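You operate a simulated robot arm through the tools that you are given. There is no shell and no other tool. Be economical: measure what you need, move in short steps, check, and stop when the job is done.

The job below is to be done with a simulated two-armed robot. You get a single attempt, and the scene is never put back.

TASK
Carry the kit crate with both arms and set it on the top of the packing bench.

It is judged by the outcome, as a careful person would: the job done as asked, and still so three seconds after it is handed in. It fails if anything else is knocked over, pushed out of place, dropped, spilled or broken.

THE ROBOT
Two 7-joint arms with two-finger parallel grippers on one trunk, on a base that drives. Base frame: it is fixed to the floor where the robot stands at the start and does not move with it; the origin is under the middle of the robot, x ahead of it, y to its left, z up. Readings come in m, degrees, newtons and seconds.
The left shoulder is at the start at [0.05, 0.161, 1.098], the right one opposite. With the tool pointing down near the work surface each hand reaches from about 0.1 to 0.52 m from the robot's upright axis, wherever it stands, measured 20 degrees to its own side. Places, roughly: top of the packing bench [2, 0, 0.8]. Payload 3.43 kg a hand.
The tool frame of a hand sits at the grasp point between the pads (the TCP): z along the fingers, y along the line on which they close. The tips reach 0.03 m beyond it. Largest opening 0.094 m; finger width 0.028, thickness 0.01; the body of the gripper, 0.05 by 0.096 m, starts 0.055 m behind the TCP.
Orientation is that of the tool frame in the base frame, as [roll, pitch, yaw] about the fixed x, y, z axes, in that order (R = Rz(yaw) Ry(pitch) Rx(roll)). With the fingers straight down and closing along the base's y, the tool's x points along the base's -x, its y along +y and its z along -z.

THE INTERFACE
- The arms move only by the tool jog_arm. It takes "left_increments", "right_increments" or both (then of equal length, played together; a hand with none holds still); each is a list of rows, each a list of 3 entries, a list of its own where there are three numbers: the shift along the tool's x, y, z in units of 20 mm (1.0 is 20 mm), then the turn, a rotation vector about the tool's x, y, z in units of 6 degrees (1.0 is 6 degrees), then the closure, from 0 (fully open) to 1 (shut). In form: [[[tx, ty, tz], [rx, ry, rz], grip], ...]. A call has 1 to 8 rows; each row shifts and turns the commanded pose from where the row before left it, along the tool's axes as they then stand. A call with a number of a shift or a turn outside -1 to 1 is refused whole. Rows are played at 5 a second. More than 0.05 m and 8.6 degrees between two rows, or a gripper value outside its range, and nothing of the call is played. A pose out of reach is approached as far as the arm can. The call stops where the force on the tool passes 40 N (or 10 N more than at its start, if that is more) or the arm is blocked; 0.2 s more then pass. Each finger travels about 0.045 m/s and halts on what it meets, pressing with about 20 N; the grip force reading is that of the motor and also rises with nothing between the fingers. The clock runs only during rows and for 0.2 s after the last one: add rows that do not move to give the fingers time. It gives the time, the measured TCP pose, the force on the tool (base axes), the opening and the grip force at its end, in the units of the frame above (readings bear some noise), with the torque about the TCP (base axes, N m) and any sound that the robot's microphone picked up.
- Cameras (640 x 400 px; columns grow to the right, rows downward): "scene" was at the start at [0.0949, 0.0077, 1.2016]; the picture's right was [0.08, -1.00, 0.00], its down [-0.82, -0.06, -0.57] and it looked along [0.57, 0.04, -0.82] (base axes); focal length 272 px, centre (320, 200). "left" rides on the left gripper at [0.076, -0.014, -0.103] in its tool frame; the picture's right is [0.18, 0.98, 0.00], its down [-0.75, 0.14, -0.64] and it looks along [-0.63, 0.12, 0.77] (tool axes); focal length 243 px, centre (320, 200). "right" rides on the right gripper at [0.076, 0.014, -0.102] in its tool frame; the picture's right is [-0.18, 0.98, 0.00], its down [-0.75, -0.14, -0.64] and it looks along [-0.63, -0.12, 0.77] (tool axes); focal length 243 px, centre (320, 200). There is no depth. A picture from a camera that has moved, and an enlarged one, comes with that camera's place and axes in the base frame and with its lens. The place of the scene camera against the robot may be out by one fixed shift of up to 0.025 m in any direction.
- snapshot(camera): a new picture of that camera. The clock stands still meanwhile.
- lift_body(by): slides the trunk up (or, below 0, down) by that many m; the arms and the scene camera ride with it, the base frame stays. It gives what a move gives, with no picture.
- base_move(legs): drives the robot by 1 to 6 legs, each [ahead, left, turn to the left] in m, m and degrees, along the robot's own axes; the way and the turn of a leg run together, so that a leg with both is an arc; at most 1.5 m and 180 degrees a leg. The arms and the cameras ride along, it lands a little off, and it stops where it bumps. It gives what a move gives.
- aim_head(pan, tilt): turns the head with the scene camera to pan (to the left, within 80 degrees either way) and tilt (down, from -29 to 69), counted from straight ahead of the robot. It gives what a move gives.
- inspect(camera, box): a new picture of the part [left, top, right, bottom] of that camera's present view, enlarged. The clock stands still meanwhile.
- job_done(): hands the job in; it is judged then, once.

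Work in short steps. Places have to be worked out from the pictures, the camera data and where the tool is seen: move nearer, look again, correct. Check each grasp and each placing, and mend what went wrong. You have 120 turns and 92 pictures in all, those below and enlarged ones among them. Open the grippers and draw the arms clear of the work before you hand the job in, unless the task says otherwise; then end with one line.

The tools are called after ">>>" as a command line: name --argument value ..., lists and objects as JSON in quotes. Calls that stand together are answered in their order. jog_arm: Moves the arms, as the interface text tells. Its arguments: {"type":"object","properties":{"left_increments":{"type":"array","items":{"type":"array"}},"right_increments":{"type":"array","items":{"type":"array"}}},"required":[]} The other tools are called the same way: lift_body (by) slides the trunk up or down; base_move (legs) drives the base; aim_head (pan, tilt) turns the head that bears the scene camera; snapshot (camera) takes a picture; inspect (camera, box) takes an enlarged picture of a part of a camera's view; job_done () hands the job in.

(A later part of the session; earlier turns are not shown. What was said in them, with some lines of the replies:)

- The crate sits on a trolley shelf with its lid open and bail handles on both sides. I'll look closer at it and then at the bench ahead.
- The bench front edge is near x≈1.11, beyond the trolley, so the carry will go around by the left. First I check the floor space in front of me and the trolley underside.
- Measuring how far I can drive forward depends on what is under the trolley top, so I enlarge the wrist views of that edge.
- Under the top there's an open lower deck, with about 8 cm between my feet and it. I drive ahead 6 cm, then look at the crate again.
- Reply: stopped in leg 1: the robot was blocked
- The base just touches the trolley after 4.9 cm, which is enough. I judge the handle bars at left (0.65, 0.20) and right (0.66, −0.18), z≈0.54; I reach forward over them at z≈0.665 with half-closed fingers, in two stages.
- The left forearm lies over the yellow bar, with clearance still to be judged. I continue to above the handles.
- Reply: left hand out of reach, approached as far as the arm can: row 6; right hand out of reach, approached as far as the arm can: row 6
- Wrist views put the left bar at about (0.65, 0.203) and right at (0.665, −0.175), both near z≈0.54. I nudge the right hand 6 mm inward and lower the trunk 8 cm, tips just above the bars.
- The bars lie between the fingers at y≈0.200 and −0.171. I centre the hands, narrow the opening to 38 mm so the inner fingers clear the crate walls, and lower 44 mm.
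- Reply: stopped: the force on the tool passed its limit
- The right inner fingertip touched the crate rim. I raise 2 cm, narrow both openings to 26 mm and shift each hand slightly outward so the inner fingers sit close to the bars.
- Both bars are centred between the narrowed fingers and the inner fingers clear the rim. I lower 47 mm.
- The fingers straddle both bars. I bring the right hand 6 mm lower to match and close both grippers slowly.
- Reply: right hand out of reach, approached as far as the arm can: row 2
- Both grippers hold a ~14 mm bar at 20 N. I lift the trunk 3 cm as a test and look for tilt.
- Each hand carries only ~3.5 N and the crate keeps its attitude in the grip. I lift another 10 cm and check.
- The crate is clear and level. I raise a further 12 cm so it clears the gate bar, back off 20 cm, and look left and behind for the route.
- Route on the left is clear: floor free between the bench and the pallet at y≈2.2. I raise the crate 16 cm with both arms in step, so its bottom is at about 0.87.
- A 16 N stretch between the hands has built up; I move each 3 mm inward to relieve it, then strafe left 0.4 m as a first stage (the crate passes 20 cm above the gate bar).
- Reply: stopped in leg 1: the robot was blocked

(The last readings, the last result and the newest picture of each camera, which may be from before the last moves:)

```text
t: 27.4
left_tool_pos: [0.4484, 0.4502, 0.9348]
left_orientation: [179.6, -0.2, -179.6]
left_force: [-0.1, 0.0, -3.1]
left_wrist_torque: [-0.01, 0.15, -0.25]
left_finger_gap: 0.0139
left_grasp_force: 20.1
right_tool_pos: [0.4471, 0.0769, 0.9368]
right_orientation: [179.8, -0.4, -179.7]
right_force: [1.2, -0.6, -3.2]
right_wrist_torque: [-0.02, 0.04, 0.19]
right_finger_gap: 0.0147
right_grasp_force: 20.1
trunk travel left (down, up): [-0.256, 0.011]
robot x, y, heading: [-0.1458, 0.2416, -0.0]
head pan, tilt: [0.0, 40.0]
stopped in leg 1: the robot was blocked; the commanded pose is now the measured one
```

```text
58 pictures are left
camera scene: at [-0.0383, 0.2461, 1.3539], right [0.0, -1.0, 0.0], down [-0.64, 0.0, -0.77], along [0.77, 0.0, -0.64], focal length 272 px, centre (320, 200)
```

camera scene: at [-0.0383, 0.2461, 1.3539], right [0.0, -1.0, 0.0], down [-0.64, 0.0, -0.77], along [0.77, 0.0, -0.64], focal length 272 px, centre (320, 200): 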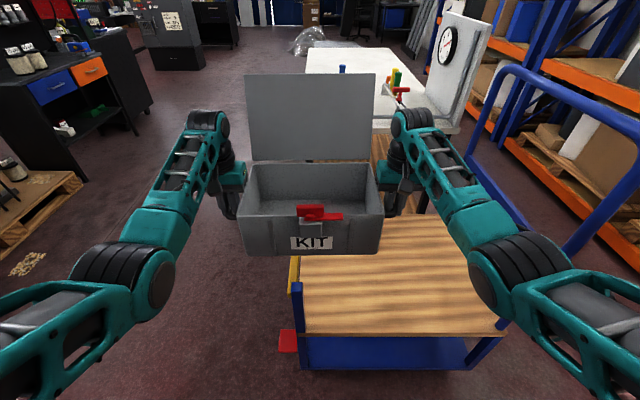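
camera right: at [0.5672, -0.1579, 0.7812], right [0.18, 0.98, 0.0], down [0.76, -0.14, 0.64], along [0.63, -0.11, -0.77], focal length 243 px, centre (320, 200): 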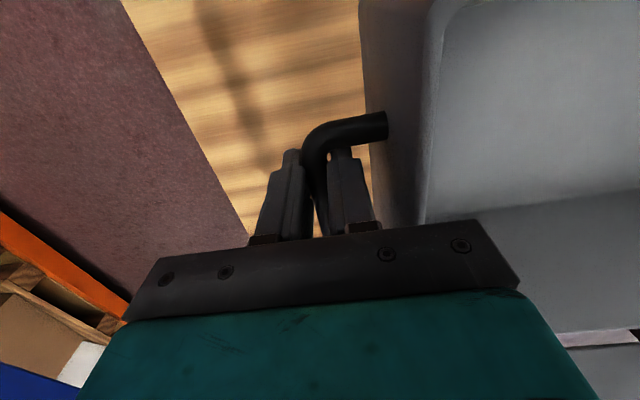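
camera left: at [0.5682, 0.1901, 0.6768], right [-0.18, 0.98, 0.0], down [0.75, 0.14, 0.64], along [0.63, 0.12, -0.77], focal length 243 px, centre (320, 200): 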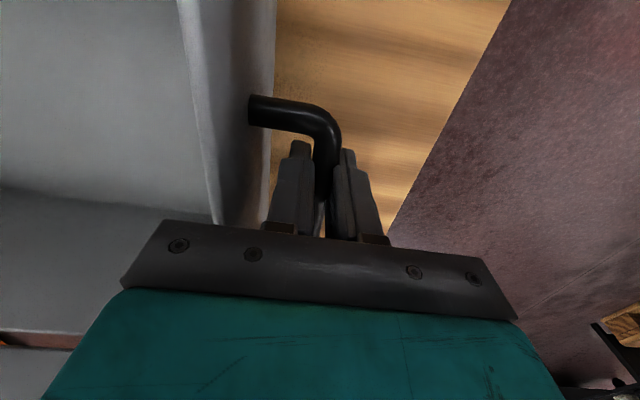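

The base was blocked at y=0.24 by something not in view. I look down-left to find it.

>>> aim_head --pan 80 --tilt 50

>>> snapshot --camera "scene"

>>> aim_head --pan 25 --tilt 69

>>> snapshot --camera "scene"

>>> aim_head --pan -25 --tilt 69

>>> snapshot --camera "scene"

```text
t: 28.9
left_tool_pos: [0.45, 0.4525, 0.9353]
left_orientation: [179.7, 0.1, -179.5]
left_force: [0.0, -0.1, -3.2]
left_wrist_torque: [-0.01, 0.09, -0.31]
left_finger_gap: 0.0136
left_grasp_force: 19.8
right_tool_pos: [0.4476, 0.0769, 0.9388]
right_orientation: [179.8, -0.3, -179.6]
right_force: [1.1, -0.1, -3.5]
right_wrist_torque: [-0.02, 0.08, 0.22]
right_finger_gap: 0.0142
right_grasp_force: 19.7
trunk travel left (down, up): [-0.256, 0.011]
robot x, y, heading: [-0.1457, 0.2449, -0.0]
head pan, tilt: [80.0, 50.0]
```

```text
57 pictures are left
camera scene: at [-0.1101, 0.3227, 1.3398], right [0.98, -0.17, 0.0], down [-0.13, -0.75, -0.64], along [0.11, 0.63, -0.77], focal length 272 px, centre (320, 200)
```

scene: 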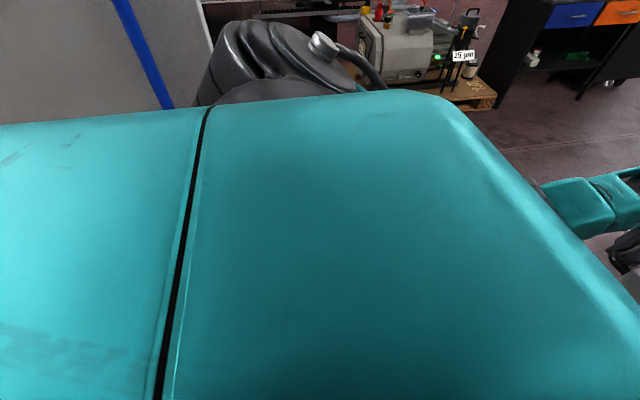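

```text
t: 30.1
left_tool_pos: [0.4489, 0.4529, 0.9352]
left_orientation: [179.7, 0.0, -179.5]
left_force: [-0.4, -0.5, -3.4]
left_wrist_torque: [-0.02, 0.09, -0.28]
left_finger_gap: 0.0139
left_grasp_force: 19.9
right_tool_pos: [0.447, 0.0772, 0.9392]
right_orientation: [179.8, -0.2, -179.6]
right_force: [-0.2, -0.7, -3.4]
right_wrist_torque: [0.02, 0.1, 0.25]
right_finger_gap: 0.0143
right_grasp_force: 19.7
trunk travel left (down, up): [-0.256, 0.011]
robot x, y, heading: [-0.1469, 0.2446, 0.1]
head pan, tilt: [25.0, 68.8]
```

```text
56 pictures are left
camera scene: at [-0.0729, 0.2706, 1.3178], right [0.42, -0.91, 0.0], down [-0.84, -0.4, -0.36], along [0.33, 0.15, -0.93], focal length 272 px, centre (320, 200)
```

scene: 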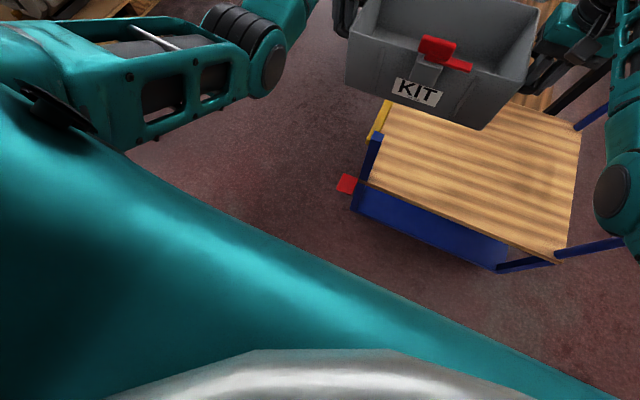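

```text
t: 31.3
left_tool_pos: [0.4492, 0.4511, 0.9358]
left_orientation: [179.7, 0.0, -179.5]
left_force: [0.3, 0.7, -3.1]
left_wrist_torque: [0.02, 0.12, -0.33]
left_finger_gap: 0.0135
left_grasp_force: 20.2
right_tool_pos: [0.4484, 0.0766, 0.9391]
right_orientation: [179.7, -0.3, -179.6]
right_force: [-0.4, -0.8, -2.9]
right_wrist_torque: [-0.03, 0.08, 0.24]
right_finger_gap: 0.0145
right_grasp_force: 20.1
trunk travel left (down, up): [-0.256, 0.011]
robot x, y, heading: [-0.1483, 0.2419, -0.1]
head pan, tilt: [-25.0, 68.8]
```

```text
55 pictures are left
camera scene: at [-0.0728, 0.2233, 1.3178], right [-0.42, -0.91, 0.0], down [-0.85, 0.39, -0.36], along [0.33, -0.15, -0.93], focal length 272 px, centre (320, 200)
```

scene: 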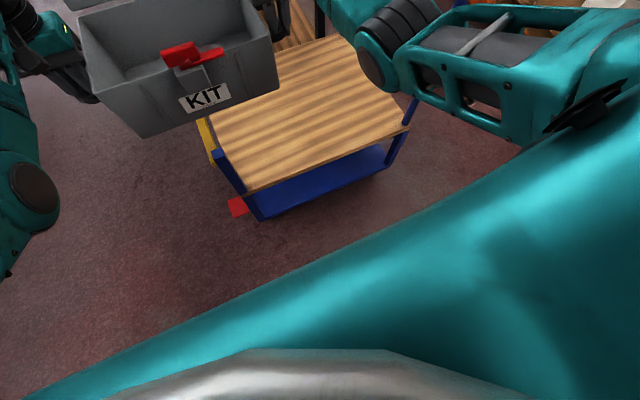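

Triangulating the two left views, a grey panel's edge stands near (−0.16, 0.58), so the base bumped it. I step 8 cm right, away from it, and look at it more carefully.

>>> base_move --legs '[[0, -0.08, 0]]'

>>> aim_head --pan 80 --tilt 20

>>> snapshot --camera "scene"

>>> aim_head --pan -80 --tilt 25

>>> snapshot --camera "scene"

```text
t: 32.4
left_tool_pos: [0.4492, 0.3738, 0.9353]
left_orientation: [179.6, 0.0, -179.4]
left_force: [-0.3, 0.1, -3.7]
left_wrist_torque: [0.04, 0.16, -0.3]
left_finger_gap: 0.0135
left_grasp_force: 20.1
right_tool_pos: [0.4475, -0.0025, 0.9378]
right_orientation: [179.8, -0.2, -179.6]
right_force: [-0.3, -0.4, -4.1]
right_wrist_torque: [0.02, 0.0, 0.27]
right_finger_gap: 0.0143
right_grasp_force: 20.0
trunk travel left (down, up): [-0.256, 0.011]
robot x, y, heading: [-0.1473, 0.1626, -0.1]
head pan, tilt: [-25.0, 68.8]
```

```text
t: 34.2
left_tool_pos: [0.4491, 0.3736, 0.9368]
left_orientation: [179.7, 0.0, -179.5]
left_force: [-0.3, 0.4, -3.8]
left_wrist_torque: [0.0, 0.08, -0.33]
left_finger_gap: 0.0136
left_grasp_force: 20.1
right_tool_pos: [0.4477, -0.0012, 0.9381]
right_orientation: [179.8, -0.2, -179.5]
right_force: [-0.3, -0.5, -3.2]
right_wrist_torque: [0.0, 0.08, 0.29]
right_finger_gap: 0.0142
right_grasp_force: 20.0
trunk travel left (down, up): [-0.256, 0.011]
robot x, y, heading: [-0.1444, 0.1649, 0.1]
head pan, tilt: [80.0, 20.0]
```

```text
54 pictures are left
camera scene: at [-0.1073, 0.2593, 1.3854], right [0.98, -0.17, 0.0], down [-0.06, -0.34, -0.94], along [0.16, 0.93, -0.34], focal length 272 px, centre (320, 200)
```

scene: 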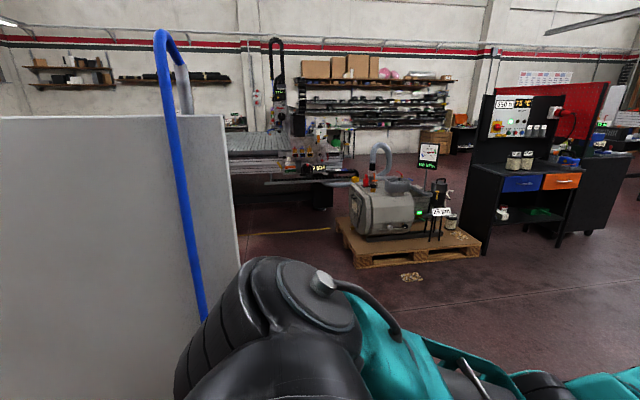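

```text
t: 36.7
left_tool_pos: [0.4486, 0.3726, 0.9348]
left_orientation: [179.7, 0.0, -179.5]
left_force: [0.0, -0.5, -4.2]
left_wrist_torque: [0.0, 0.13, -0.33]
left_finger_gap: 0.0137
left_grasp_force: 19.8
right_tool_pos: [0.4486, -0.0013, 0.938]
right_orientation: [179.8, -0.2, -179.5]
right_force: [-0.2, 0.6, -2.6]
right_wrist_torque: [-0.02, 0.06, 0.31]
right_finger_gap: 0.0141
right_grasp_force: 20.5
trunk travel left (down, up): [-0.256, 0.011]
robot x, y, heading: [-0.1452, 0.1633, 0.4]
head pan, tilt: [-80.0, 25.0]
```

```text
53 pictures are left
camera scene: at [-0.1072, 0.0769, 1.3773], right [-0.98, -0.18, 0.0], down [-0.07, 0.42, -0.91], along [0.16, -0.89, -0.42], focal length 272 px, centre (320, 200)
```

scene: 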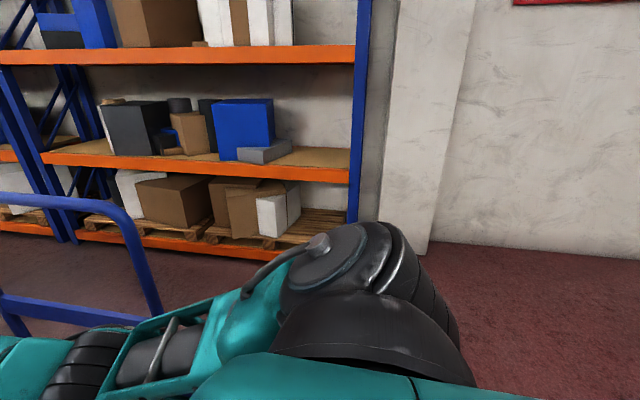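

The left gap (panel trolley vs. cart) is too tight, but on the right the shelves are at y≈−1.85, leaving a wide aisle. I retract the crate toward me by 14 cm first so it will clear the cart's tall right rail.

>>> jog_arm --left_increments '[[[0.5, 0, 0], [0, 0, 0], 1], [[1, 0, 0], [0, 0, 0], 1], [[1, 0, 0], [0, 0, 0], 1], [[1, 0, 0], [0, 0, 0], 1], [[1, 0, 0], [0, 0, 0], 1], [[1, 0, 0], [0, 0, 0], 1], [[1, 0, 0], [0, 0, 0], 1], [[0.5, 0, 0], [0, 0, 0], 1]]' --right_increments '[[[0.5, 0, 0], [0, 0, 0], 1], [[1, 0, 0], [0, 0, 0], 1], [[1, 0, 0], [0, 0, 0], 1], [[1, 0, 0], [0, 0, 0], 1], [[1, 0, 0], [0, 0, 0], 1], [[1, 0, 0], [0, 0, 0], 1], [[1, 0, 0], [0, 0, 0], 1], [[0.5, 0, 0], [0, 0, 0], 1]]'

>>> aim_head --pan -15 --tilt 40

>>> snapshot --camera "scene"

```text
t: 38.5
left_tool_pos: [0.309, 0.3713, 0.9365]
left_orientation: [179.7, 0.0, -179.6]
left_force: [-1.2, 0.6, -4.0]
left_wrist_torque: [0.03, 0.28, -0.51]
left_finger_gap: 0.0137
left_grasp_force: 19.7
right_tool_pos: [0.3061, -0.0031, 0.9395]
right_orientation: [179.8, -0.2, -179.6]
right_force: [1.1, -0.6, -3.0]
right_wrist_torque: [0.02, -0.14, 0.07]
right_finger_gap: 0.0143
right_grasp_force: 19.8
trunk travel left (down, up): [-0.256, 0.011]
robot x, y, heading: [-0.1493, 0.1655, 0.2]
head pan, tilt: [-80.0, 25.0]
```

```text
t: 39.8
left_tool_pos: [0.3091, 0.3718, 0.9357]
left_orientation: [179.8, 0.0, -179.6]
left_force: [-1.0, 0.6, -4.3]
left_wrist_torque: [0.0, 0.3, -0.58]
left_finger_gap: 0.0137
left_grasp_force: 19.8
right_tool_pos: [0.3066, -0.0017, 0.9388]
right_orientation: [179.8, -0.3, -179.6]
right_force: [1.1, 0.3, -3.2]
right_wrist_torque: [0.05, -0.06, 0.05]
right_finger_gap: 0.0143
right_grasp_force: 19.9
trunk travel left (down, up): [-0.256, 0.011]
robot x, y, heading: [-0.146, 0.1661, -0.3]
head pan, tilt: [-15.0, 40.0]
```

```text
52 pictures are left
camera scene: at [-0.0414, 0.1456, 1.354], right [-0.26, -0.97, 0.0], down [-0.62, 0.17, -0.77], along [0.74, -0.2, -0.64], focal length 272 px, centre (320, 200)
```

scene: 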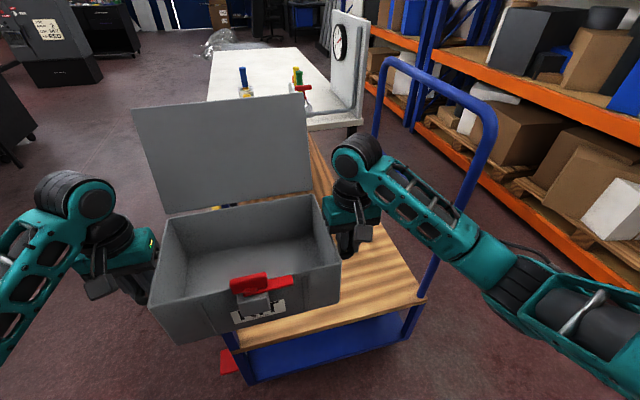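

Crate is level. Before backing up blind, I strafe right to y≈−0.05 and turn left 45° so the head can see behind me.

>>> base_move --legs '[[0, -0.21, 0], [0, 0, 45]]'

>>> aim_head --pan 80 --tilt 25

>>> snapshot --camera "scene"

```text
t: 43.5
left_tool_pos: [0.0356, 0.4243, 0.9361]
left_orientation: [179.7, 0.0, -135.1]
left_force: [-0.5, -2.3, -3.6]
left_wrist_torque: [-0.18, 0.13, -0.61]
left_finger_gap: 0.0138
left_grasp_force: 19.8
right_tool_pos: [0.2942, 0.1548, 0.9396]
right_orientation: [179.7, -0.2, -135.3]
right_force: [0.4, 1.8, -3.0]
right_wrist_torque: [-0.04, 0.02, -0.03]
right_finger_gap: 0.0142
right_grasp_force: 19.9
trunk travel left (down, up): [-0.256, 0.011]
robot x, y, heading: [-0.1462, -0.0406, 44.3]
head pan, tilt: [-15.0, 40.0]
```

```text
t: 45.2
left_tool_pos: [0.0367, 0.4238, 0.9361]
left_orientation: [179.7, -0.2, -135.1]
left_force: [-1.9, 0.1, -3.3]
left_wrist_torque: [-0.19, 0.19, -0.59]
left_finger_gap: 0.0137
left_grasp_force: 20.0
right_tool_pos: [0.2951, 0.1543, 0.9392]
right_orientation: [179.8, -0.2, -135.2]
right_force: [0.9, 0.5, -2.7]
right_wrist_torque: [0.06, -0.02, 0.05]
right_finger_gap: 0.0141
right_grasp_force: 19.7
trunk travel left (down, up): [-0.256, 0.011]
robot x, y, heading: [-0.1435, -0.0415, 44.4]
head pan, tilt: [80.0, 25.0]
```

```text
51 pictures are left
camera scene: at [-0.1866, 0.0634, 1.3773], right [0.83, 0.56, 0.0], down [0.24, -0.35, -0.91], along [-0.51, 0.75, -0.42], focal length 272 px, centre (320, 200)
```

scene: 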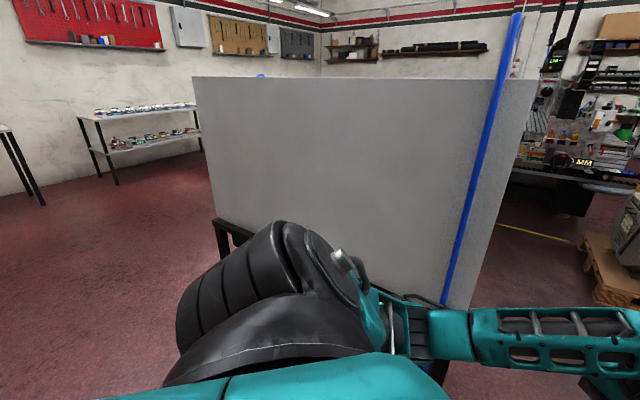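

Behind me is open floor; only the panel rack stands at left. I turn back to heading 0, back up 0.25 m, then strafe right 0.5 m to check.

>>> base_move --legs '[[0, 0, -44.4], [-0.25, 0, 0]]'

>>> aim_head --pan -60 --tilt 35

>>> snapshot --camera "scene"

```text
t: 49.1
left_tool_pos: [0.0659, 0.1611, 0.9363]
left_orientation: [179.7, -0.1, 179.8]
left_force: [-0.6, 0.2, -2.9]
left_wrist_torque: [-0.02, 0.13, -0.57]
left_finger_gap: 0.0139
left_grasp_force: 20.2
right_tool_pos: [0.0589, -0.2132, 0.9388]
right_orientation: [179.8, -0.2, 179.7]
right_force: [1.4, -0.7, -3.3]
right_wrist_torque: [0.0, 0.04, -0.08]
right_finger_gap: 0.0141
right_grasp_force: 20.0
trunk travel left (down, up): [-0.256, 0.011]
robot x, y, heading: [-0.3915, -0.0386, -0.2]
head pan, tilt: [80.0, 25.0]
```

```text
t: 51.3
left_tool_pos: [0.0658, 0.1605, 0.9357]
left_orientation: [179.7, -0.2, 179.9]
left_force: [-2.8, 1.0, -2.9]
left_wrist_torque: [0.02, 0.23, -0.55]
left_finger_gap: 0.0139
left_grasp_force: 19.3
right_tool_pos: [0.0588, -0.2145, 0.9381]
right_orientation: [179.8, -0.3, 179.9]
right_force: [0.5, -0.7, -3.0]
right_wrist_torque: [0.02, 0.0, 0.06]
right_finger_gap: 0.0139
right_grasp_force: 20.2
trunk travel left (down, up): [-0.256, 0.011]
robot x, y, heading: [-0.3962, -0.041, -0.6]
head pan, tilt: [-60.0, 35.0]
```

```text
50 pictures are left
camera scene: at [-0.3261, -0.1159, 1.3615], right [-0.87, -0.49, 0.0], down [-0.28, 0.5, -0.82], along [0.4, -0.71, -0.57], focal length 272 px, centre (320, 200)
```

scene: 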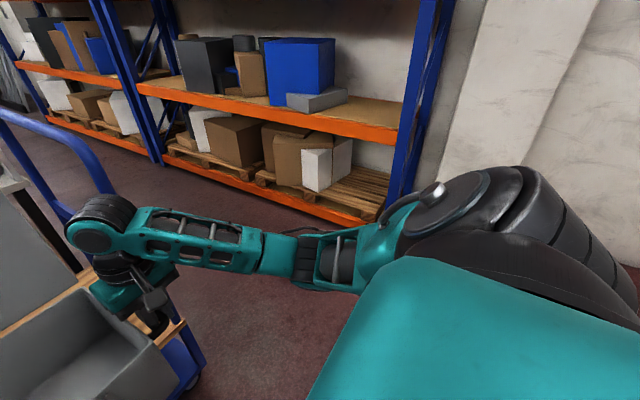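

The aisle between the cart rail (y≈−0.35) and shelves (y≈−1.65) is clear. I strafe right to y≈−1.0.

>>> base_move --legs '[[0, -0.48, 0], [0, -0.47, 0]]'

>>> aim_head --pan 10 --tilt 30

>>> snapshot --camera "scene"

```text
t: 56.6
left_tool_pos: [0.0577, -0.7941, 0.9363]
left_orientation: [179.7, -0.1, 179.5]
left_force: [-1.3, 0.8, -3.2]
left_wrist_torque: [0.01, 0.15, -0.54]
left_finger_gap: 0.0136
left_grasp_force: 20.6
right_tool_pos: [0.0476, -1.1685, 0.9385]
right_orientation: [179.8, -0.3, 179.3]
right_force: [1.9, -1.2, -3.9]
right_wrist_torque: [-0.01, 0.1, 0.17]
right_finger_gap: 0.0142
right_grasp_force: 19.9
trunk travel left (down, up): [-0.256, 0.011]
robot x, y, heading: [-0.4057, -0.9921, -1.1]
head pan, tilt: [-60.0, 35.0]
```

```text
t: 58.0
left_tool_pos: [0.0575, -0.7932, 0.9369]
left_orientation: [179.7, 0.0, 179.3]
left_force: [-1.5, 0.1, -3.0]
left_wrist_torque: [0.0, 0.21, -0.57]
left_finger_gap: 0.0139
left_grasp_force: 19.6
right_tool_pos: [0.0471, -1.1689, 0.9381]
right_orientation: [179.8, -0.4, 179.4]
right_force: [0.5, -1.0, -3.4]
right_wrist_torque: [0.01, 0.01, 0.24]
right_finger_gap: 0.0141
right_grasp_force: 19.8
trunk travel left (down, up): [-0.256, 0.011]
robot x, y, heading: [-0.4029, -0.9945, -0.8]
head pan, tilt: [10.0, 30.0]
```

```text
49 pictures are left
camera scene: at [-0.2899, -0.9761, 1.3693], right [0.16, -0.99, 0.0], down [-0.49, -0.08, -0.87], along [0.86, 0.13, -0.5], focal length 272 px, centre (320, 200)
```

scene: 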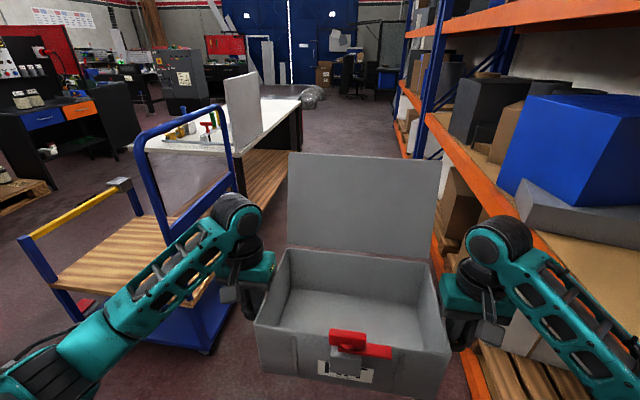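

Lane centre is about y=−0.95 and I'm heading −0.8°. I correct that and drive 1.3 m ahead.

>>> base_move --legs '[[0, 0.045, 0.9], [1.3, 0, 0]]'

>>> aim_head --pan 25 --tilt 30

>>> snapshot --camera "scene"

```text
t: 65.0
left_tool_pos: [1.3532, -0.7381, 0.9357]
left_orientation: [179.8, -0.1, -179.4]
left_force: [-0.5, 1.0, -3.8]
left_wrist_torque: [-0.01, 0.08, -0.57]
left_finger_gap: 0.0136
left_grasp_force: 19.8
right_tool_pos: [1.3512, -1.1119, 0.9383]
right_orientation: [179.7, -0.3, -179.4]
right_force: [0.0, -1.6, -3.3]
right_wrist_torque: [0.04, 0.13, 0.27]
right_finger_gap: 0.0139
right_grasp_force: 20.3
trunk travel left (down, up): [-0.256, 0.011]
robot x, y, heading: [0.8928, -0.9436, 0.3]
head pan, tilt: [10.0, 30.0]
```

```text
t: 65.8
left_tool_pos: [1.3523, -0.7362, 0.9358]
left_orientation: [179.7, -0.2, -179.4]
left_force: [-0.7, 0.6, -2.4]
left_wrist_torque: [-0.02, 0.13, -0.55]
left_finger_gap: 0.0137
left_grasp_force: 20.2
right_tool_pos: [1.3501, -1.1123, 0.9375]
right_orientation: [179.9, -0.3, -179.4]
right_force: [0.6, -0.8, -3.2]
right_wrist_torque: [-0.05, 0.05, 0.32]
right_finger_gap: 0.0141
right_grasp_force: 19.7
trunk travel left (down, up): [-0.256, 0.011]
robot x, y, heading: [0.8932, -0.9406, -0.0]
head pan, tilt: [25.0, 30.0]
```

```text
48 pictures are left
camera scene: at [1.0013, -0.9042, 1.3693], right [0.43, -0.9, 0.0], down [-0.45, -0.21, -0.87], along [0.78, 0.37, -0.5], focal length 272 px, centre (320, 200)
```

scene: 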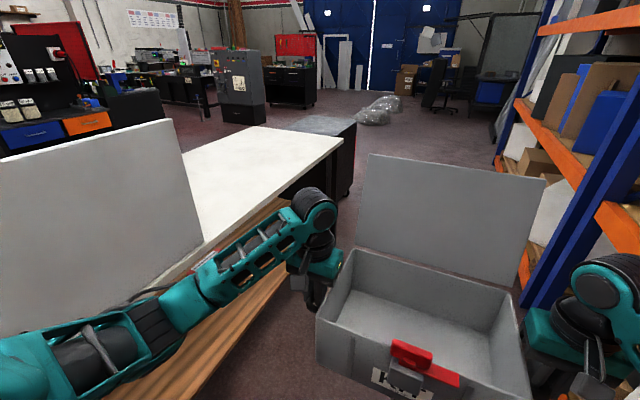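

The bench top beyond the board (x from ~1.55 to 2.68, right edge y≈−0.26) is bare. I drive on to x≈2.1, and turn left 90° to face it.

>>> base_move --legs '[[1.2, 0, 0], [0, 0, 45]]'

>>> aim_head --pan 20 --tilt 35

>>> snapshot --camera "scene"

```text
t: 73.9
left_tool_pos: [2.2738, -0.4611, 0.9358]
left_orientation: [179.6, -0.1, -134.1]
left_force: [-1.6, 0.0, -3.4]
left_wrist_torque: [-0.07, 0.01, -0.56]
left_finger_gap: 0.0138
left_grasp_force: 20.3
right_tool_pos: [2.5381, -0.7273, 0.9385]
right_orientation: [179.9, -0.2, -134.2]
right_force: [1.2, 0.4, -3.4]
right_wrist_torque: [-0.12, 0.04, 0.18]
right_finger_gap: 0.0138
right_grasp_force: 19.9
trunk travel left (down, up): [-0.256, 0.011]
robot x, y, heading: [2.0959, -0.9321, 45.5]
head pan, tilt: [25.0, 30.0]
```

```text
t: 74.6
left_tool_pos: [2.2734, -0.4602, 0.9355]
left_orientation: [179.7, -0.1, -134.2]
left_force: [-1.9, -0.7, -2.0]
left_wrist_torque: [-0.09, 0.11, -0.55]
left_finger_gap: 0.0135
left_grasp_force: 19.9
right_tool_pos: [2.5386, -0.7258, 0.9386]
right_orientation: [179.9, -0.3, -134.3]
right_force: [1.3, 0.3, -2.5]
right_wrist_torque: [-0.11, 0.02, 0.23]
right_finger_gap: 0.0139
right_grasp_force: 20.0
trunk travel left (down, up): [-0.256, 0.011]
robot x, y, heading: [2.0979, -0.9314, 45.7]
head pan, tilt: [20.0, 35.0]
```

```text
47 pictures are left
camera scene: at [2.1483, -0.8205, 1.3615], right [0.91, -0.41, 0.0], down [-0.24, -0.52, -0.82], along [0.34, 0.75, -0.57], focal length 272 px, centre (320, 200)
```

scene: 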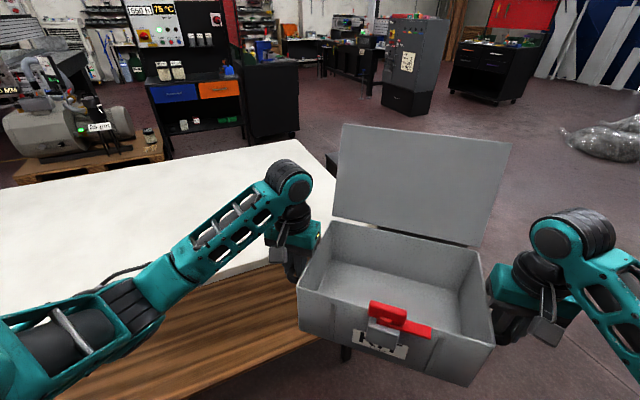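

The bench ends around x≈2.6, so x≈2.1 is fine. I complete the turn to face the bench squarely.

>>> base_move --legs '[[0, 0, 44.4]]'

>>> aim_head --pan 0 --tilt 45

>>> snapshot --camera "scene"

>>> snapshot --camera "left"

```text
t: 77.0
left_tool_pos: [1.898, -0.473, 0.9358]
left_orientation: [179.7, -0.1, -90.1]
left_force: [-0.5, -0.6, -3.0]
left_wrist_torque: [-0.12, -0.01, -0.58]
left_finger_gap: 0.0136
left_grasp_force: 20.0
right_tool_pos: [2.2725, -0.478, 0.9376]
right_orientation: [179.9, -0.3, -89.9]
right_force: [1.4, 0.0, -2.5]
right_wrist_torque: [-0.1, 0.03, 0.41]
right_finger_gap: 0.0139
right_grasp_force: 20.1
trunk travel left (down, up): [-0.256, 0.011]
robot x, y, heading: [2.1006, -0.9305, 89.8]
head pan, tilt: [20.0, 35.0]
```

```text
t: 77.8
left_tool_pos: [1.8974, -0.4736, 0.9344]
left_orientation: [179.7, -0.1, -90.1]
left_force: [-0.4, -0.4, -3.1]
left_wrist_torque: [-0.14, -0.05, -0.6]
left_finger_gap: 0.014
left_grasp_force: 19.6
right_tool_pos: [2.2716, -0.4793, 0.9386]
right_orientation: [179.9, -0.3, -90.0]
right_force: [1.1, 0.8, -3.4]
right_wrist_torque: [-0.05, 0.01, 0.44]
right_finger_gap: 0.0137
right_grasp_force: 20.0
trunk travel left (down, up): [-0.256, 0.011]
robot x, y, heading: [2.1013, -0.9313, 89.4]
head pan, tilt: [0.0, 45.0]
```

```text
46 pictures are left
camera scene: at [2.0841, -0.8078, 1.3467], right [1.0, -0.01, 0.0], down [0.0, -0.71, -0.71], along [0.0, 0.71, -0.71], focal length 272 px, centre (320, 200)
```

scene: 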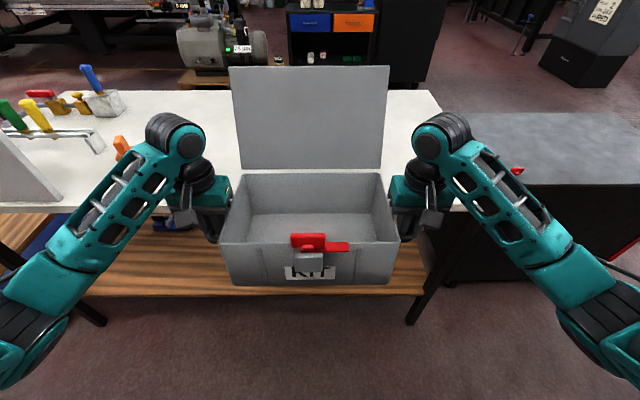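

```text
45 pictures are left
camera left: at [1.911, -0.5481, 1.0369], right [-0.98, -0.18, 0.01], down [-0.14, 0.75, 0.64], along [-0.12, 0.63, -0.77], focal length 243 px, centre (320, 200)
```

left: 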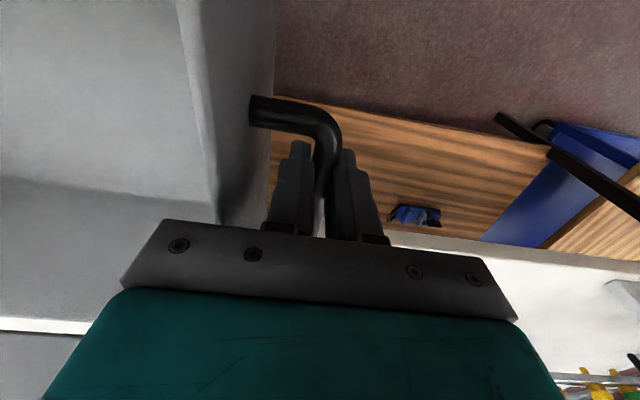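

The bench near edge is at y≈−0.30 and the spot ahead is bare (clamps are at x<1.45). I raise the crate 4 cm more for margin, then drive ahead 0.12 m and check clearance.

>>> jog_arm --left_increments '[[[0, 0, -0.5], [0, 0, 0], 1], [[0, 0, -1], [0, 0, 0], 1], [[0, 0, -0.5], [0, 0, 0], 1]]' --right_increments '[[[0, 0, -0.5], [0, 0, 0], 1], [[0, 0, -1], [0, 0, 0], 1], [[0, 0, -0.5], [0, 0, 0], 1]]'

>>> base_move --legs '[[0.12, 0, 0]]'

>>> snapshot --camera "scene"

>>> snapshot --camera "left"

```text
t: 78.6
left_tool_pos: [1.8958, -0.4725, 0.9745]
left_orientation: [179.6, -0.1, -90.0]
left_force: [-6.4, 0.0, -2.6]
left_wrist_torque: [-0.13, 0.01, -0.56]
left_finger_gap: 0.0139
left_grasp_force: 20.1
right_tool_pos: [2.2715, -0.4784, 0.9772]
right_orientation: [179.9, -0.4, -90.0]
right_force: [6.3, -0.4, -4.1]
right_wrist_torque: [-0.04, 0.01, 0.54]
right_finger_gap: 0.0138
right_grasp_force: 20.1
trunk travel left (down, up): [-0.256, 0.011]
robot x, y, heading: [2.0978, -0.9319, 89.7]
head pan, tilt: [0.0, 45.0]
```

```text
t: 79.9
left_tool_pos: [1.8972, -0.3547, 0.9751]
left_orientation: [179.6, -0.2, -90.1]
left_force: [-12.4, 1.1, -3.6]
left_wrist_torque: [-0.09, 0.15, -0.58]
left_finger_gap: 0.014
left_grasp_force: 19.7
right_tool_pos: [2.2732, -0.3604, 0.9776]
right_orientation: [-180.0, -0.4, -90.1]
right_force: [13.6, 0.7, -3.3]
right_wrist_torque: [-0.09, -0.17, 0.55]
right_finger_gap: 0.0138
right_grasp_force: 20.0
trunk travel left (down, up): [-0.256, 0.011]
robot x, y, heading: [2.1026, -0.8141, 89.6]
head pan, tilt: [0.0, 45.0]
```

```text
44 pictures are left
camera scene: at [2.0851, -0.6888, 1.3465], right [1.0, -0.01, 0.0], down [-0.01, -0.71, -0.71], along [0.01, 0.71, -0.71], focal length 272 px, centre (320, 200)
```

scene: 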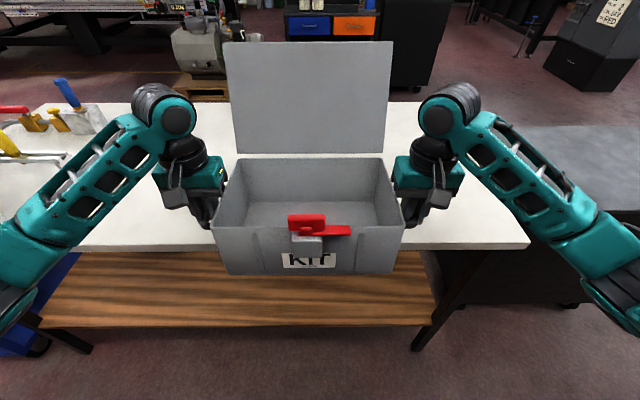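

```text
43 pictures are left
camera left: at [1.912, -0.4286, 1.0763], right [-0.98, -0.18, 0.01], down [-0.14, 0.76, 0.64], along [-0.12, 0.63, -0.77], focal length 243 px, centre (320, 200)
```

left: 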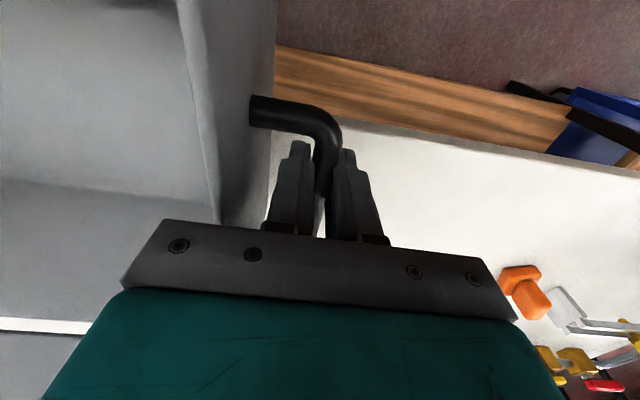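

Bench height ~0.80 and edge y≈−0.305 are confirmed, with ample clearance. I relieve the ~12 N squeeze, drive 0.13 m further, then extend the arms 14 cm over the bench.

>>> base_move --legs '[[0.13, 0, 0]]'

>>> jog_arm --left_increments '[[[-0.5, 0.1, 0], [0, 0, 0], 1], [[-1, 0, 0], [0, 0, 0], 1], [[-1, 0, 0], [0, 0, 0], 1], [[-1, 0, 0], [0, 0, 0], 1], [[-1, 0, 0], [0, 0, 0], 1], [[-1, 0, 0], [0, 0, 0], 1], [[-1, 0, 0], [0, 0, 0], 1], [[-0.2, 0, 0], [0, 0, 0], 1]]' --right_increments '[[[-0.5, -0.1, 0], [0, 0, 0], 1], [[-1, 0, 0], [0, 0, 0], 1], [[-1, 0, 0], [0, 0, 0], 1], [[-1, 0, 0], [0, 0, 0], 1], [[-1, 0, 0], [0, 0, 0], 1], [[-1, 0, 0], [0, 0, 0], 1], [[-1, 0, 0], [0, 0, 0], 1], [[-0.2, 0, 0], [0, 0, 0], 1]]'

>>> snapshot --camera "scene"

```text
t: 81.1
left_tool_pos: [1.9003, -0.2264, 0.9742]
left_orientation: [179.6, 0.0, -90.2]
left_force: [-1.4, 0.5, -4.1]
left_wrist_torque: [-0.11, 0.0, -0.54]
left_finger_gap: 0.0138
left_grasp_force: 20.0
right_tool_pos: [2.2742, -0.2332, 0.9776]
right_orientation: [180.0, -0.4, -90.2]
right_force: [2.6, 1.4, -3.7]
right_wrist_torque: [-0.11, 0.0, 0.51]
right_finger_gap: 0.0138
right_grasp_force: 19.7
trunk travel left (down, up): [-0.256, 0.011]
robot x, y, heading: [2.1068, -0.6866, 89.4]
head pan, tilt: [0.0, 45.0]
```

```text
t: 82.9
left_tool_pos: [1.9006, -0.0922, 0.9752]
left_orientation: [179.8, -0.1, -90.4]
left_force: [18.9, -1.3, -2.5]
left_wrist_torque: [-0.11, -0.2, -0.47]
left_finger_gap: 0.0139
left_grasp_force: 20.1
right_tool_pos: [2.2748, -0.1007, 0.9768]
right_orientation: [179.7, -0.4, -90.1]
right_force: [-18.8, 0.9, -3.3]
right_wrist_torque: [-0.03, 0.24, 0.15]
right_finger_gap: 0.0138
right_grasp_force: 20.3
trunk travel left (down, up): [-0.256, 0.011]
robot x, y, heading: [2.1019, -0.6869, 89.1]
head pan, tilt: [0.0, 45.0]
```

```text
42 pictures are left
camera scene: at [2.0866, -0.5627, 1.3467], right [1.0, -0.01, 0.0], down [-0.01, -0.71, -0.71], along [0.01, 0.71, -0.71], focal length 272 px, centre (320, 200)
```

scene: 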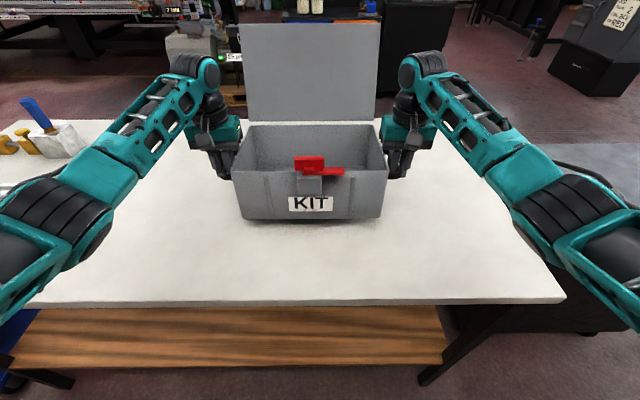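

The crate is fully over the bench, about 13 cm inside the edge. I ease the stretch slightly and lower the trunk 7 cm (bottom should be ~1.5 cm above the top).

>>> jog_arm --left_increments '[[[0, -0.06, 0], [0, 0, 0], 1]]' --right_increments '[[[0, 0.06, 0], [0, 0, 0], 1]]'

>>> lift_body --by -0.07

>>> snapshot --camera "scene"

```text
t: 83.3
left_tool_pos: [1.9005, -0.0935, 0.9736]
left_orientation: [179.7, -0.1, -90.2]
left_force: [15.1, 0.1, -3.4]
left_wrist_torque: [-0.09, -0.15, -0.57]
left_finger_gap: 0.0137
left_grasp_force: 19.9
right_tool_pos: [2.2753, -0.0993, 0.9765]
right_orientation: [179.8, -0.3, -90.3]
right_force: [-15.6, 1.0, -2.6]
right_wrist_torque: [-0.11, 0.28, 0.37]
right_finger_gap: 0.0139
right_grasp_force: 19.7
trunk travel left (down, up): [-0.256, 0.011]
robot x, y, heading: [2.1034, -0.6883, 89.3]
head pan, tilt: [0.0, 45.0]
```

```text
t: 84.1
left_tool_pos: [1.8997, -0.0889, 0.9349]
left_orientation: [179.9, 1.5, -90.1]
left_force: [-1.8, -0.1, 12.8]
left_wrist_torque: [-0.51, -0.04, -0.3]
left_finger_gap: 0.0143
left_grasp_force: 19.5
right_tool_pos: [2.2756, -0.0978, 0.9358]
right_orientation: [179.8, 1.1, -90.1]
right_force: [2.0, -0.2, 10.9]
right_wrist_torque: [-0.55, 0.0, 0.45]
right_finger_gap: 0.0143
right_grasp_force: 20.3
trunk travel left (down, up): [-0.203, 0.064]
robot x, y, heading: [2.1017, -0.6876, 89.5]
head pan, tilt: [0.0, 45.0]
stopped: the force on the tool passed its limit (the readings are from after the stop); the commanded pose is now the measured one
```

```text
41 pictures are left
camera scene: at [2.0865, -0.5655, 1.2933], right [1.0, -0.01, 0.0], down [-0.01, -0.71, -0.71], along [0.01, 0.71, -0.71], focal length 272 px, centre (320, 200)
```

scene: 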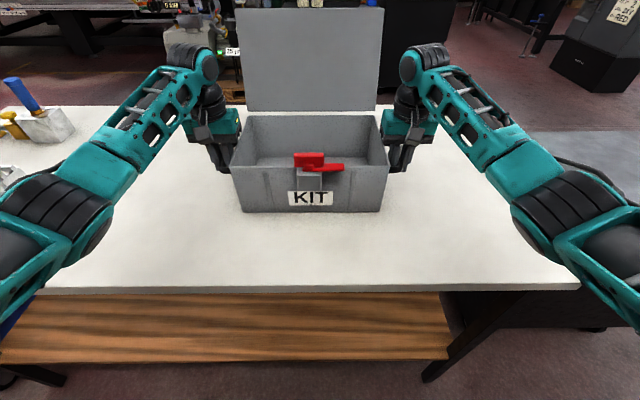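

Contact came at bottom height ≈0.847, so the bench top is likely nearer 0.845. I check closely that the crate sits flat.

>>> inspect --camera "scene" --box '[190, 90, 430, 240]'

>>> snapshot --camera "left"

>>> snapshot --camera "right"

```text
2.67 times, centred on (310, 165) of scene
camera zoom: at [2.0865, -0.5655, 1.2933], right [1.0, -0.01, 0.0], down [-0.01, -0.71, -0.71], along [0.01, 0.71, -0.71], focal length 725 px, centre (347, 293)
```

zoom: 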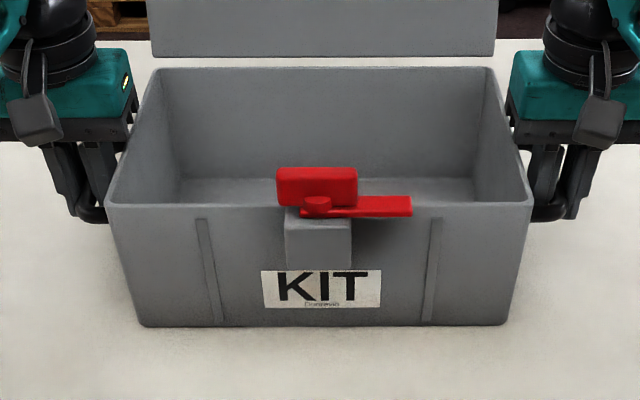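

```text
39 pictures are left
camera left: at [1.914, -0.1674, 1.035], right [-0.98, -0.18, 0.0], down [-0.14, 0.74, 0.66], along [-0.12, 0.65, -0.75], focal length 243 px, centre (320, 200)
```

left: 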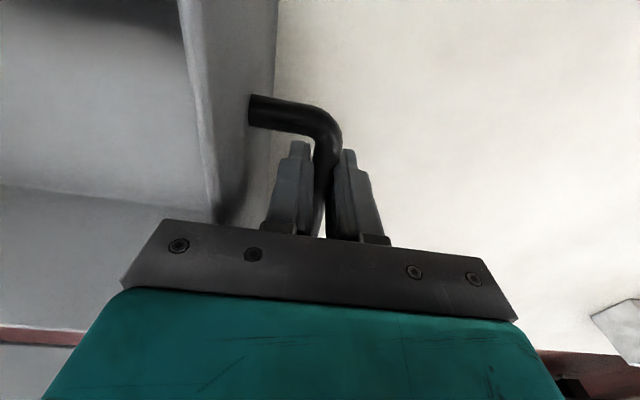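

```text
38 pictures are left
camera right: at [2.2613, -0.1758, 1.0374], right [-0.98, 0.19, 0.01], down [0.15, 0.74, 0.65], along [0.12, 0.64, -0.76], focal length 243 px, centre (320, 200)
```

right: 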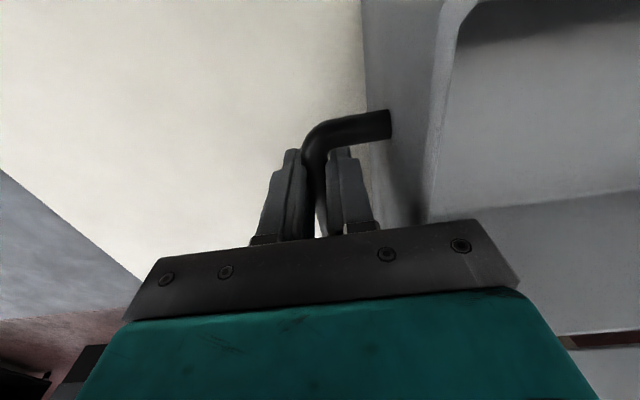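

The crate's bottom edge sits on the white top with a contact shadow. I relieve the downward pressing by 4 mm, then open the fingers to 26 mm as at approach.

>>> lift_body --by 0.004

>>> jog_arm --left_increments '[[[0, 0, 0], [0, 0, 0], 0.8], [[0, 0, 0], [0, 0, 0], 0.74], [[0, 0, 0], [0, 0, 0], 0.72], [[0, 0, 0], [0, 0, 0], 0.72]]' --right_increments '[[[0, 0, 0], [0, 0, 0], 0.8], [[0, 0, 0], [0, 0, 0], 0.74], [[0, 0, 0], [0, 0, 0], 0.72], [[0, 0, 0], [0, 0, 0], 0.72]]'

>>> inspect --camera "scene" --box '[190, 90, 430, 240]'

>>> snapshot --camera "left"

>>> snapshot --camera "right"

```text
t: 84.7
left_tool_pos: [1.9011, -0.0902, 0.9361]
left_orientation: [179.8, 1.1, -90.1]
left_force: [0.2, -0.1, 6.3]
left_wrist_torque: [0.28, -0.01, -0.49]
left_finger_gap: 0.0137
left_grasp_force: 19.9
right_tool_pos: [2.2749, -0.0977, 0.9354]
right_orientation: [179.8, 0.7, -90.1]
right_force: [0.9, 0.7, 1.9]
right_wrist_torque: [0.43, 0.02, 0.53]
right_finger_gap: 0.0141
right_grasp_force: 20.2
trunk travel left (down, up): [-0.207, 0.06]
robot x, y, heading: [2.1004, -0.6858, 89.4]
head pan, tilt: [0.0, 45.0]
```

```text
t: 85.7
left_tool_pos: [1.8988, -0.0887, 0.9351]
left_orientation: [179.8, 1.0, -90.0]
left_force: [0.0, 0.3, 0.3]
left_wrist_torque: [0.01, 0.0, 0.01]
left_finger_gap: 0.0263
left_grasp_force: 0.2
right_tool_pos: [2.2749, -0.0966, 0.9359]
right_orientation: [179.7, 0.5, -90.1]
right_force: [0.5, 0.3, -0.3]
right_wrist_torque: [0.01, 0.03, 0.0]
right_finger_gap: 0.0263
right_grasp_force: 0.0
trunk travel left (down, up): [-0.207, 0.06]
robot x, y, heading: [2.1014, -0.6863, 89.4]
head pan, tilt: [0.0, 45.0]
```

```text
2.67 times, centred on (310, 165) of scene
camera zoom: at [2.0865, -0.5631, 1.2971], right [1.0, -0.01, 0.0], down [-0.01, -0.71, -0.71], along [0.01, 0.71, -0.71], focal length 725 px, centre (347, 293)
```

zoom: 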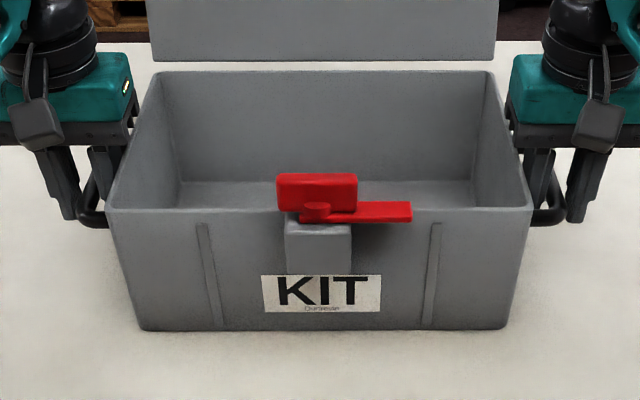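

```text
36 pictures are left
camera left: at [1.914, -0.166, 1.0356], right [-0.98, -0.18, 0.0], down [-0.14, 0.74, 0.66], along [-0.12, 0.65, -0.75], focal length 243 px, centre (320, 200)
```

left: 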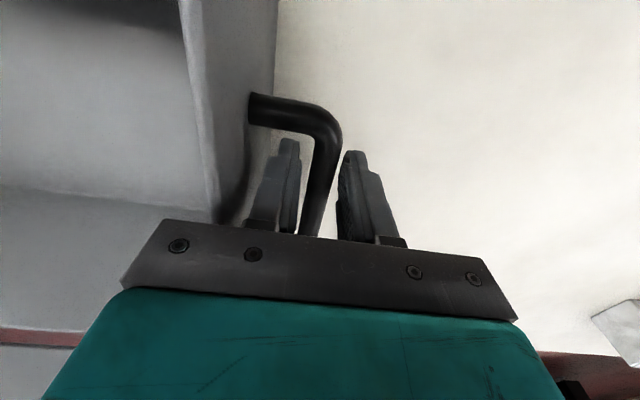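

```text
35 pictures are left
camera right: at [2.2611, -0.1743, 1.0381], right [-0.98, 0.19, 0.01], down [0.15, 0.75, 0.65], along [0.12, 0.64, -0.76], focal length 243 px, centre (320, 200)
```

right: 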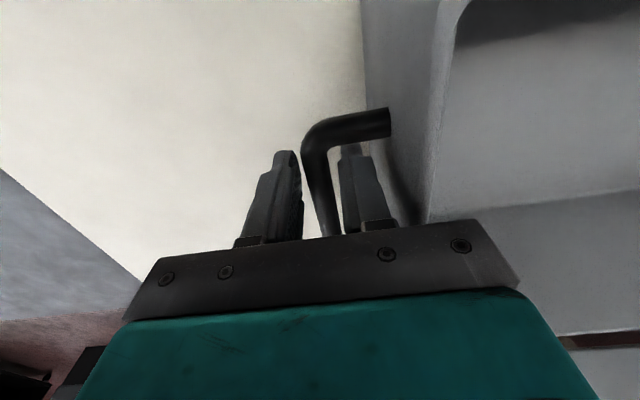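

Released with zero force and the crate did not move. I raise the trunk 5.5 cm straight up to free the bars, watching forces.

>>> lift_body --by 0.055

>>> jog_arm --left_increments '[[[0, 0, -1], [0, 0, 0], 0.72], [[0, 0, -1], [0, 0, 0], 0.72], [[0, 0, -1], [0, 0, 0], 0.72]]' --right_increments '[[[0, 0, -1], [0, 0, 0], 0.72], [[0, 0, -1], [0, 0, 0], 0.72], [[0, 0, -1], [0, 0, 0], 0.72]]'

>>> snapshot --camera "scene"

```text
t: 86.6
left_tool_pos: [1.9003, -0.0892, 0.9902]
left_orientation: [179.8, 1.1, -90.1]
left_force: [1.1, -0.2, -0.3]
left_wrist_torque: [-0.02, 0.0, 0.01]
left_finger_gap: 0.0264
left_grasp_force: 0.1
right_tool_pos: [2.2754, -0.0963, 0.9914]
right_orientation: [179.8, 0.6, -90.3]
right_force: [-0.1, -0.1, -0.6]
right_wrist_torque: [0.04, -0.01, -0.01]
right_finger_gap: 0.0262
right_grasp_force: 0.0
trunk travel left (down, up): [-0.262, 0.005]
robot x, y, heading: [2.1018, -0.6839, 89.3]
head pan, tilt: [0.0, 45.0]
```

```text
t: 87.4
left_tool_pos: [1.9014, -0.0912, 1.0531]
left_orientation: [179.8, 1.1, -90.1]
left_force: [-0.4, -1.0, -0.3]
left_wrist_torque: [-0.03, 0.01, -0.01]
left_finger_gap: 0.0264
left_grasp_force: 0.1
right_tool_pos: [2.2755, -0.0978, 1.0512]
right_orientation: [179.8, 0.6, -90.2]
right_force: [-0.8, 0.7, 0.4]
right_wrist_torque: [0.02, -0.02, -0.02]
right_finger_gap: 0.0264
right_grasp_force: 0.1
trunk travel left (down, up): [-0.262, 0.005]
robot x, y, heading: [2.1024, -0.6849, 89.5]
head pan, tilt: [0.0, 45.0]
```

```text
34 pictures are left
camera scene: at [2.0865, -0.5634, 1.3521], right [1.0, -0.01, 0.0], down [-0.01, -0.71, -0.71], along [0.01, 0.71, -0.71], focal length 272 px, centre (320, 200)
```

scene: 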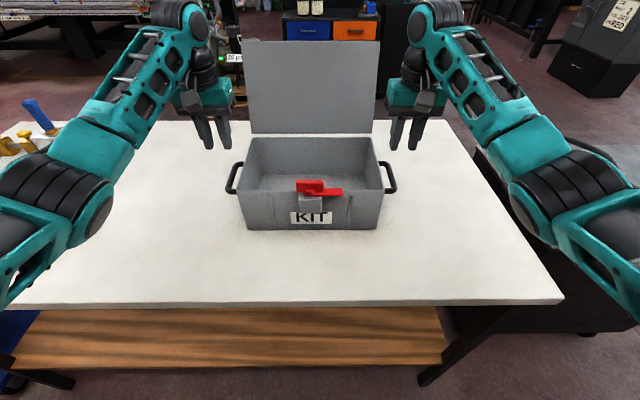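

The crate stands flat, well inside the edges, and the hands are free above it. I open the grippers and back the robot away 0.35 m.

>>> jog_arm --left_increments '[[[0, 0.5, 0], [0, 0, 0], 0.3], [[0, 0.5, 0], [0, 0, 0], 0]]' --right_increments '[[[0, -0.5, 0], [0, 0, 0], 0.3], [[0, -0.5, 0], [0, 0, 0], 0]]'

>>> base_move --legs '[[-0.33, 0, 0]]'

>>> aim_head --pan 10 --tilt 35

>>> snapshot --camera "scene"

```text
t: 88.0
left_tool_pos: [1.8815, -0.0903, 1.0524]
left_orientation: [179.8, 1.0, -90.2]
left_force: [0.7, 0.2, 0.9]
left_wrist_torque: [0.03, -0.02, 0.0]
left_finger_gap: 0.0775
left_grasp_force: 0.1
right_tool_pos: [2.2962, -0.099, 1.0507]
right_orientation: [179.8, 0.5, -90.2]
right_force: [-0.2, -0.3, -0.5]
right_wrist_torque: [0.0, 0.0, 0.01]
right_finger_gap: 0.0779
right_grasp_force: 0.2
trunk travel left (down, up): [-0.262, 0.005]
robot x, y, heading: [2.1006, -0.6906, 89.2]
head pan, tilt: [0.0, 45.0]
```

```text
t: 90.2
left_tool_pos: [1.8768, -0.4262, 1.0521]
left_orientation: [179.8, 1.2, -90.0]
left_force: [0.2, -0.6, 0.6]
left_wrist_torque: [0.03, 0.03, -0.02]
left_finger_gap: 0.094
left_grasp_force: 0.0
right_tool_pos: [2.2911, -0.4314, 1.0505]
right_orientation: [179.8, 0.6, -90.1]
right_force: [-0.1, 1.1, 0.6]
right_wrist_torque: [-0.02, 0.04, 0.01]
right_finger_gap: 0.0938
right_grasp_force: 0.0
trunk travel left (down, up): [-0.262, 0.005]
robot x, y, heading: [2.0978, -1.0186, 89.6]
head pan, tilt: [0.0, 45.0]
```

```text
t: 91.0
left_tool_pos: [1.8775, -0.4256, 1.0506]
left_orientation: [179.8, 1.0, -90.0]
left_force: [-0.3, -0.7, 0.5]
left_wrist_torque: [0.0, 0.0, 0.01]
left_finger_gap: 0.094
left_grasp_force: 0.1
right_tool_pos: [2.2916, -0.4321, 1.0507]
right_orientation: [179.7, 0.6, -90.2]
right_force: [0.0, 0.3, -0.1]
right_wrist_torque: [0.02, -0.02, 0.01]
right_finger_gap: 0.0942
right_grasp_force: 0.0
trunk travel left (down, up): [-0.262, 0.005]
robot x, y, heading: [2.0988, -1.0201, 89.6]
head pan, tilt: [10.0, 35.0]
```

```text
33 pictures are left
camera scene: at [2.0682, -0.8918, 1.3669], right [0.99, 0.17, 0.0], down [0.1, -0.57, -0.82], along [-0.14, 0.81, -0.57], focal length 272 px, centre (320, 200)
```

scene: 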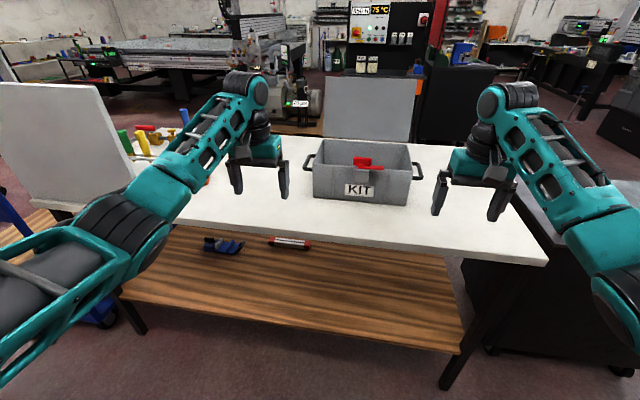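

The crate stands level on the bench top, the grippers are open and the arms are clear of the bench. I hand the job in.

>>> job_done

```text
The job is handed in.
```

The kit crate is on top of the packing bench, upright and about 13 cm in from the near edge. Its lid is still open, as I found it. On the way, the base briefly bumped the panel rack on the left, and it also touched the trolley when I first drove up. I saw no sign that either moved. Both grippers are open and the arms are clear.
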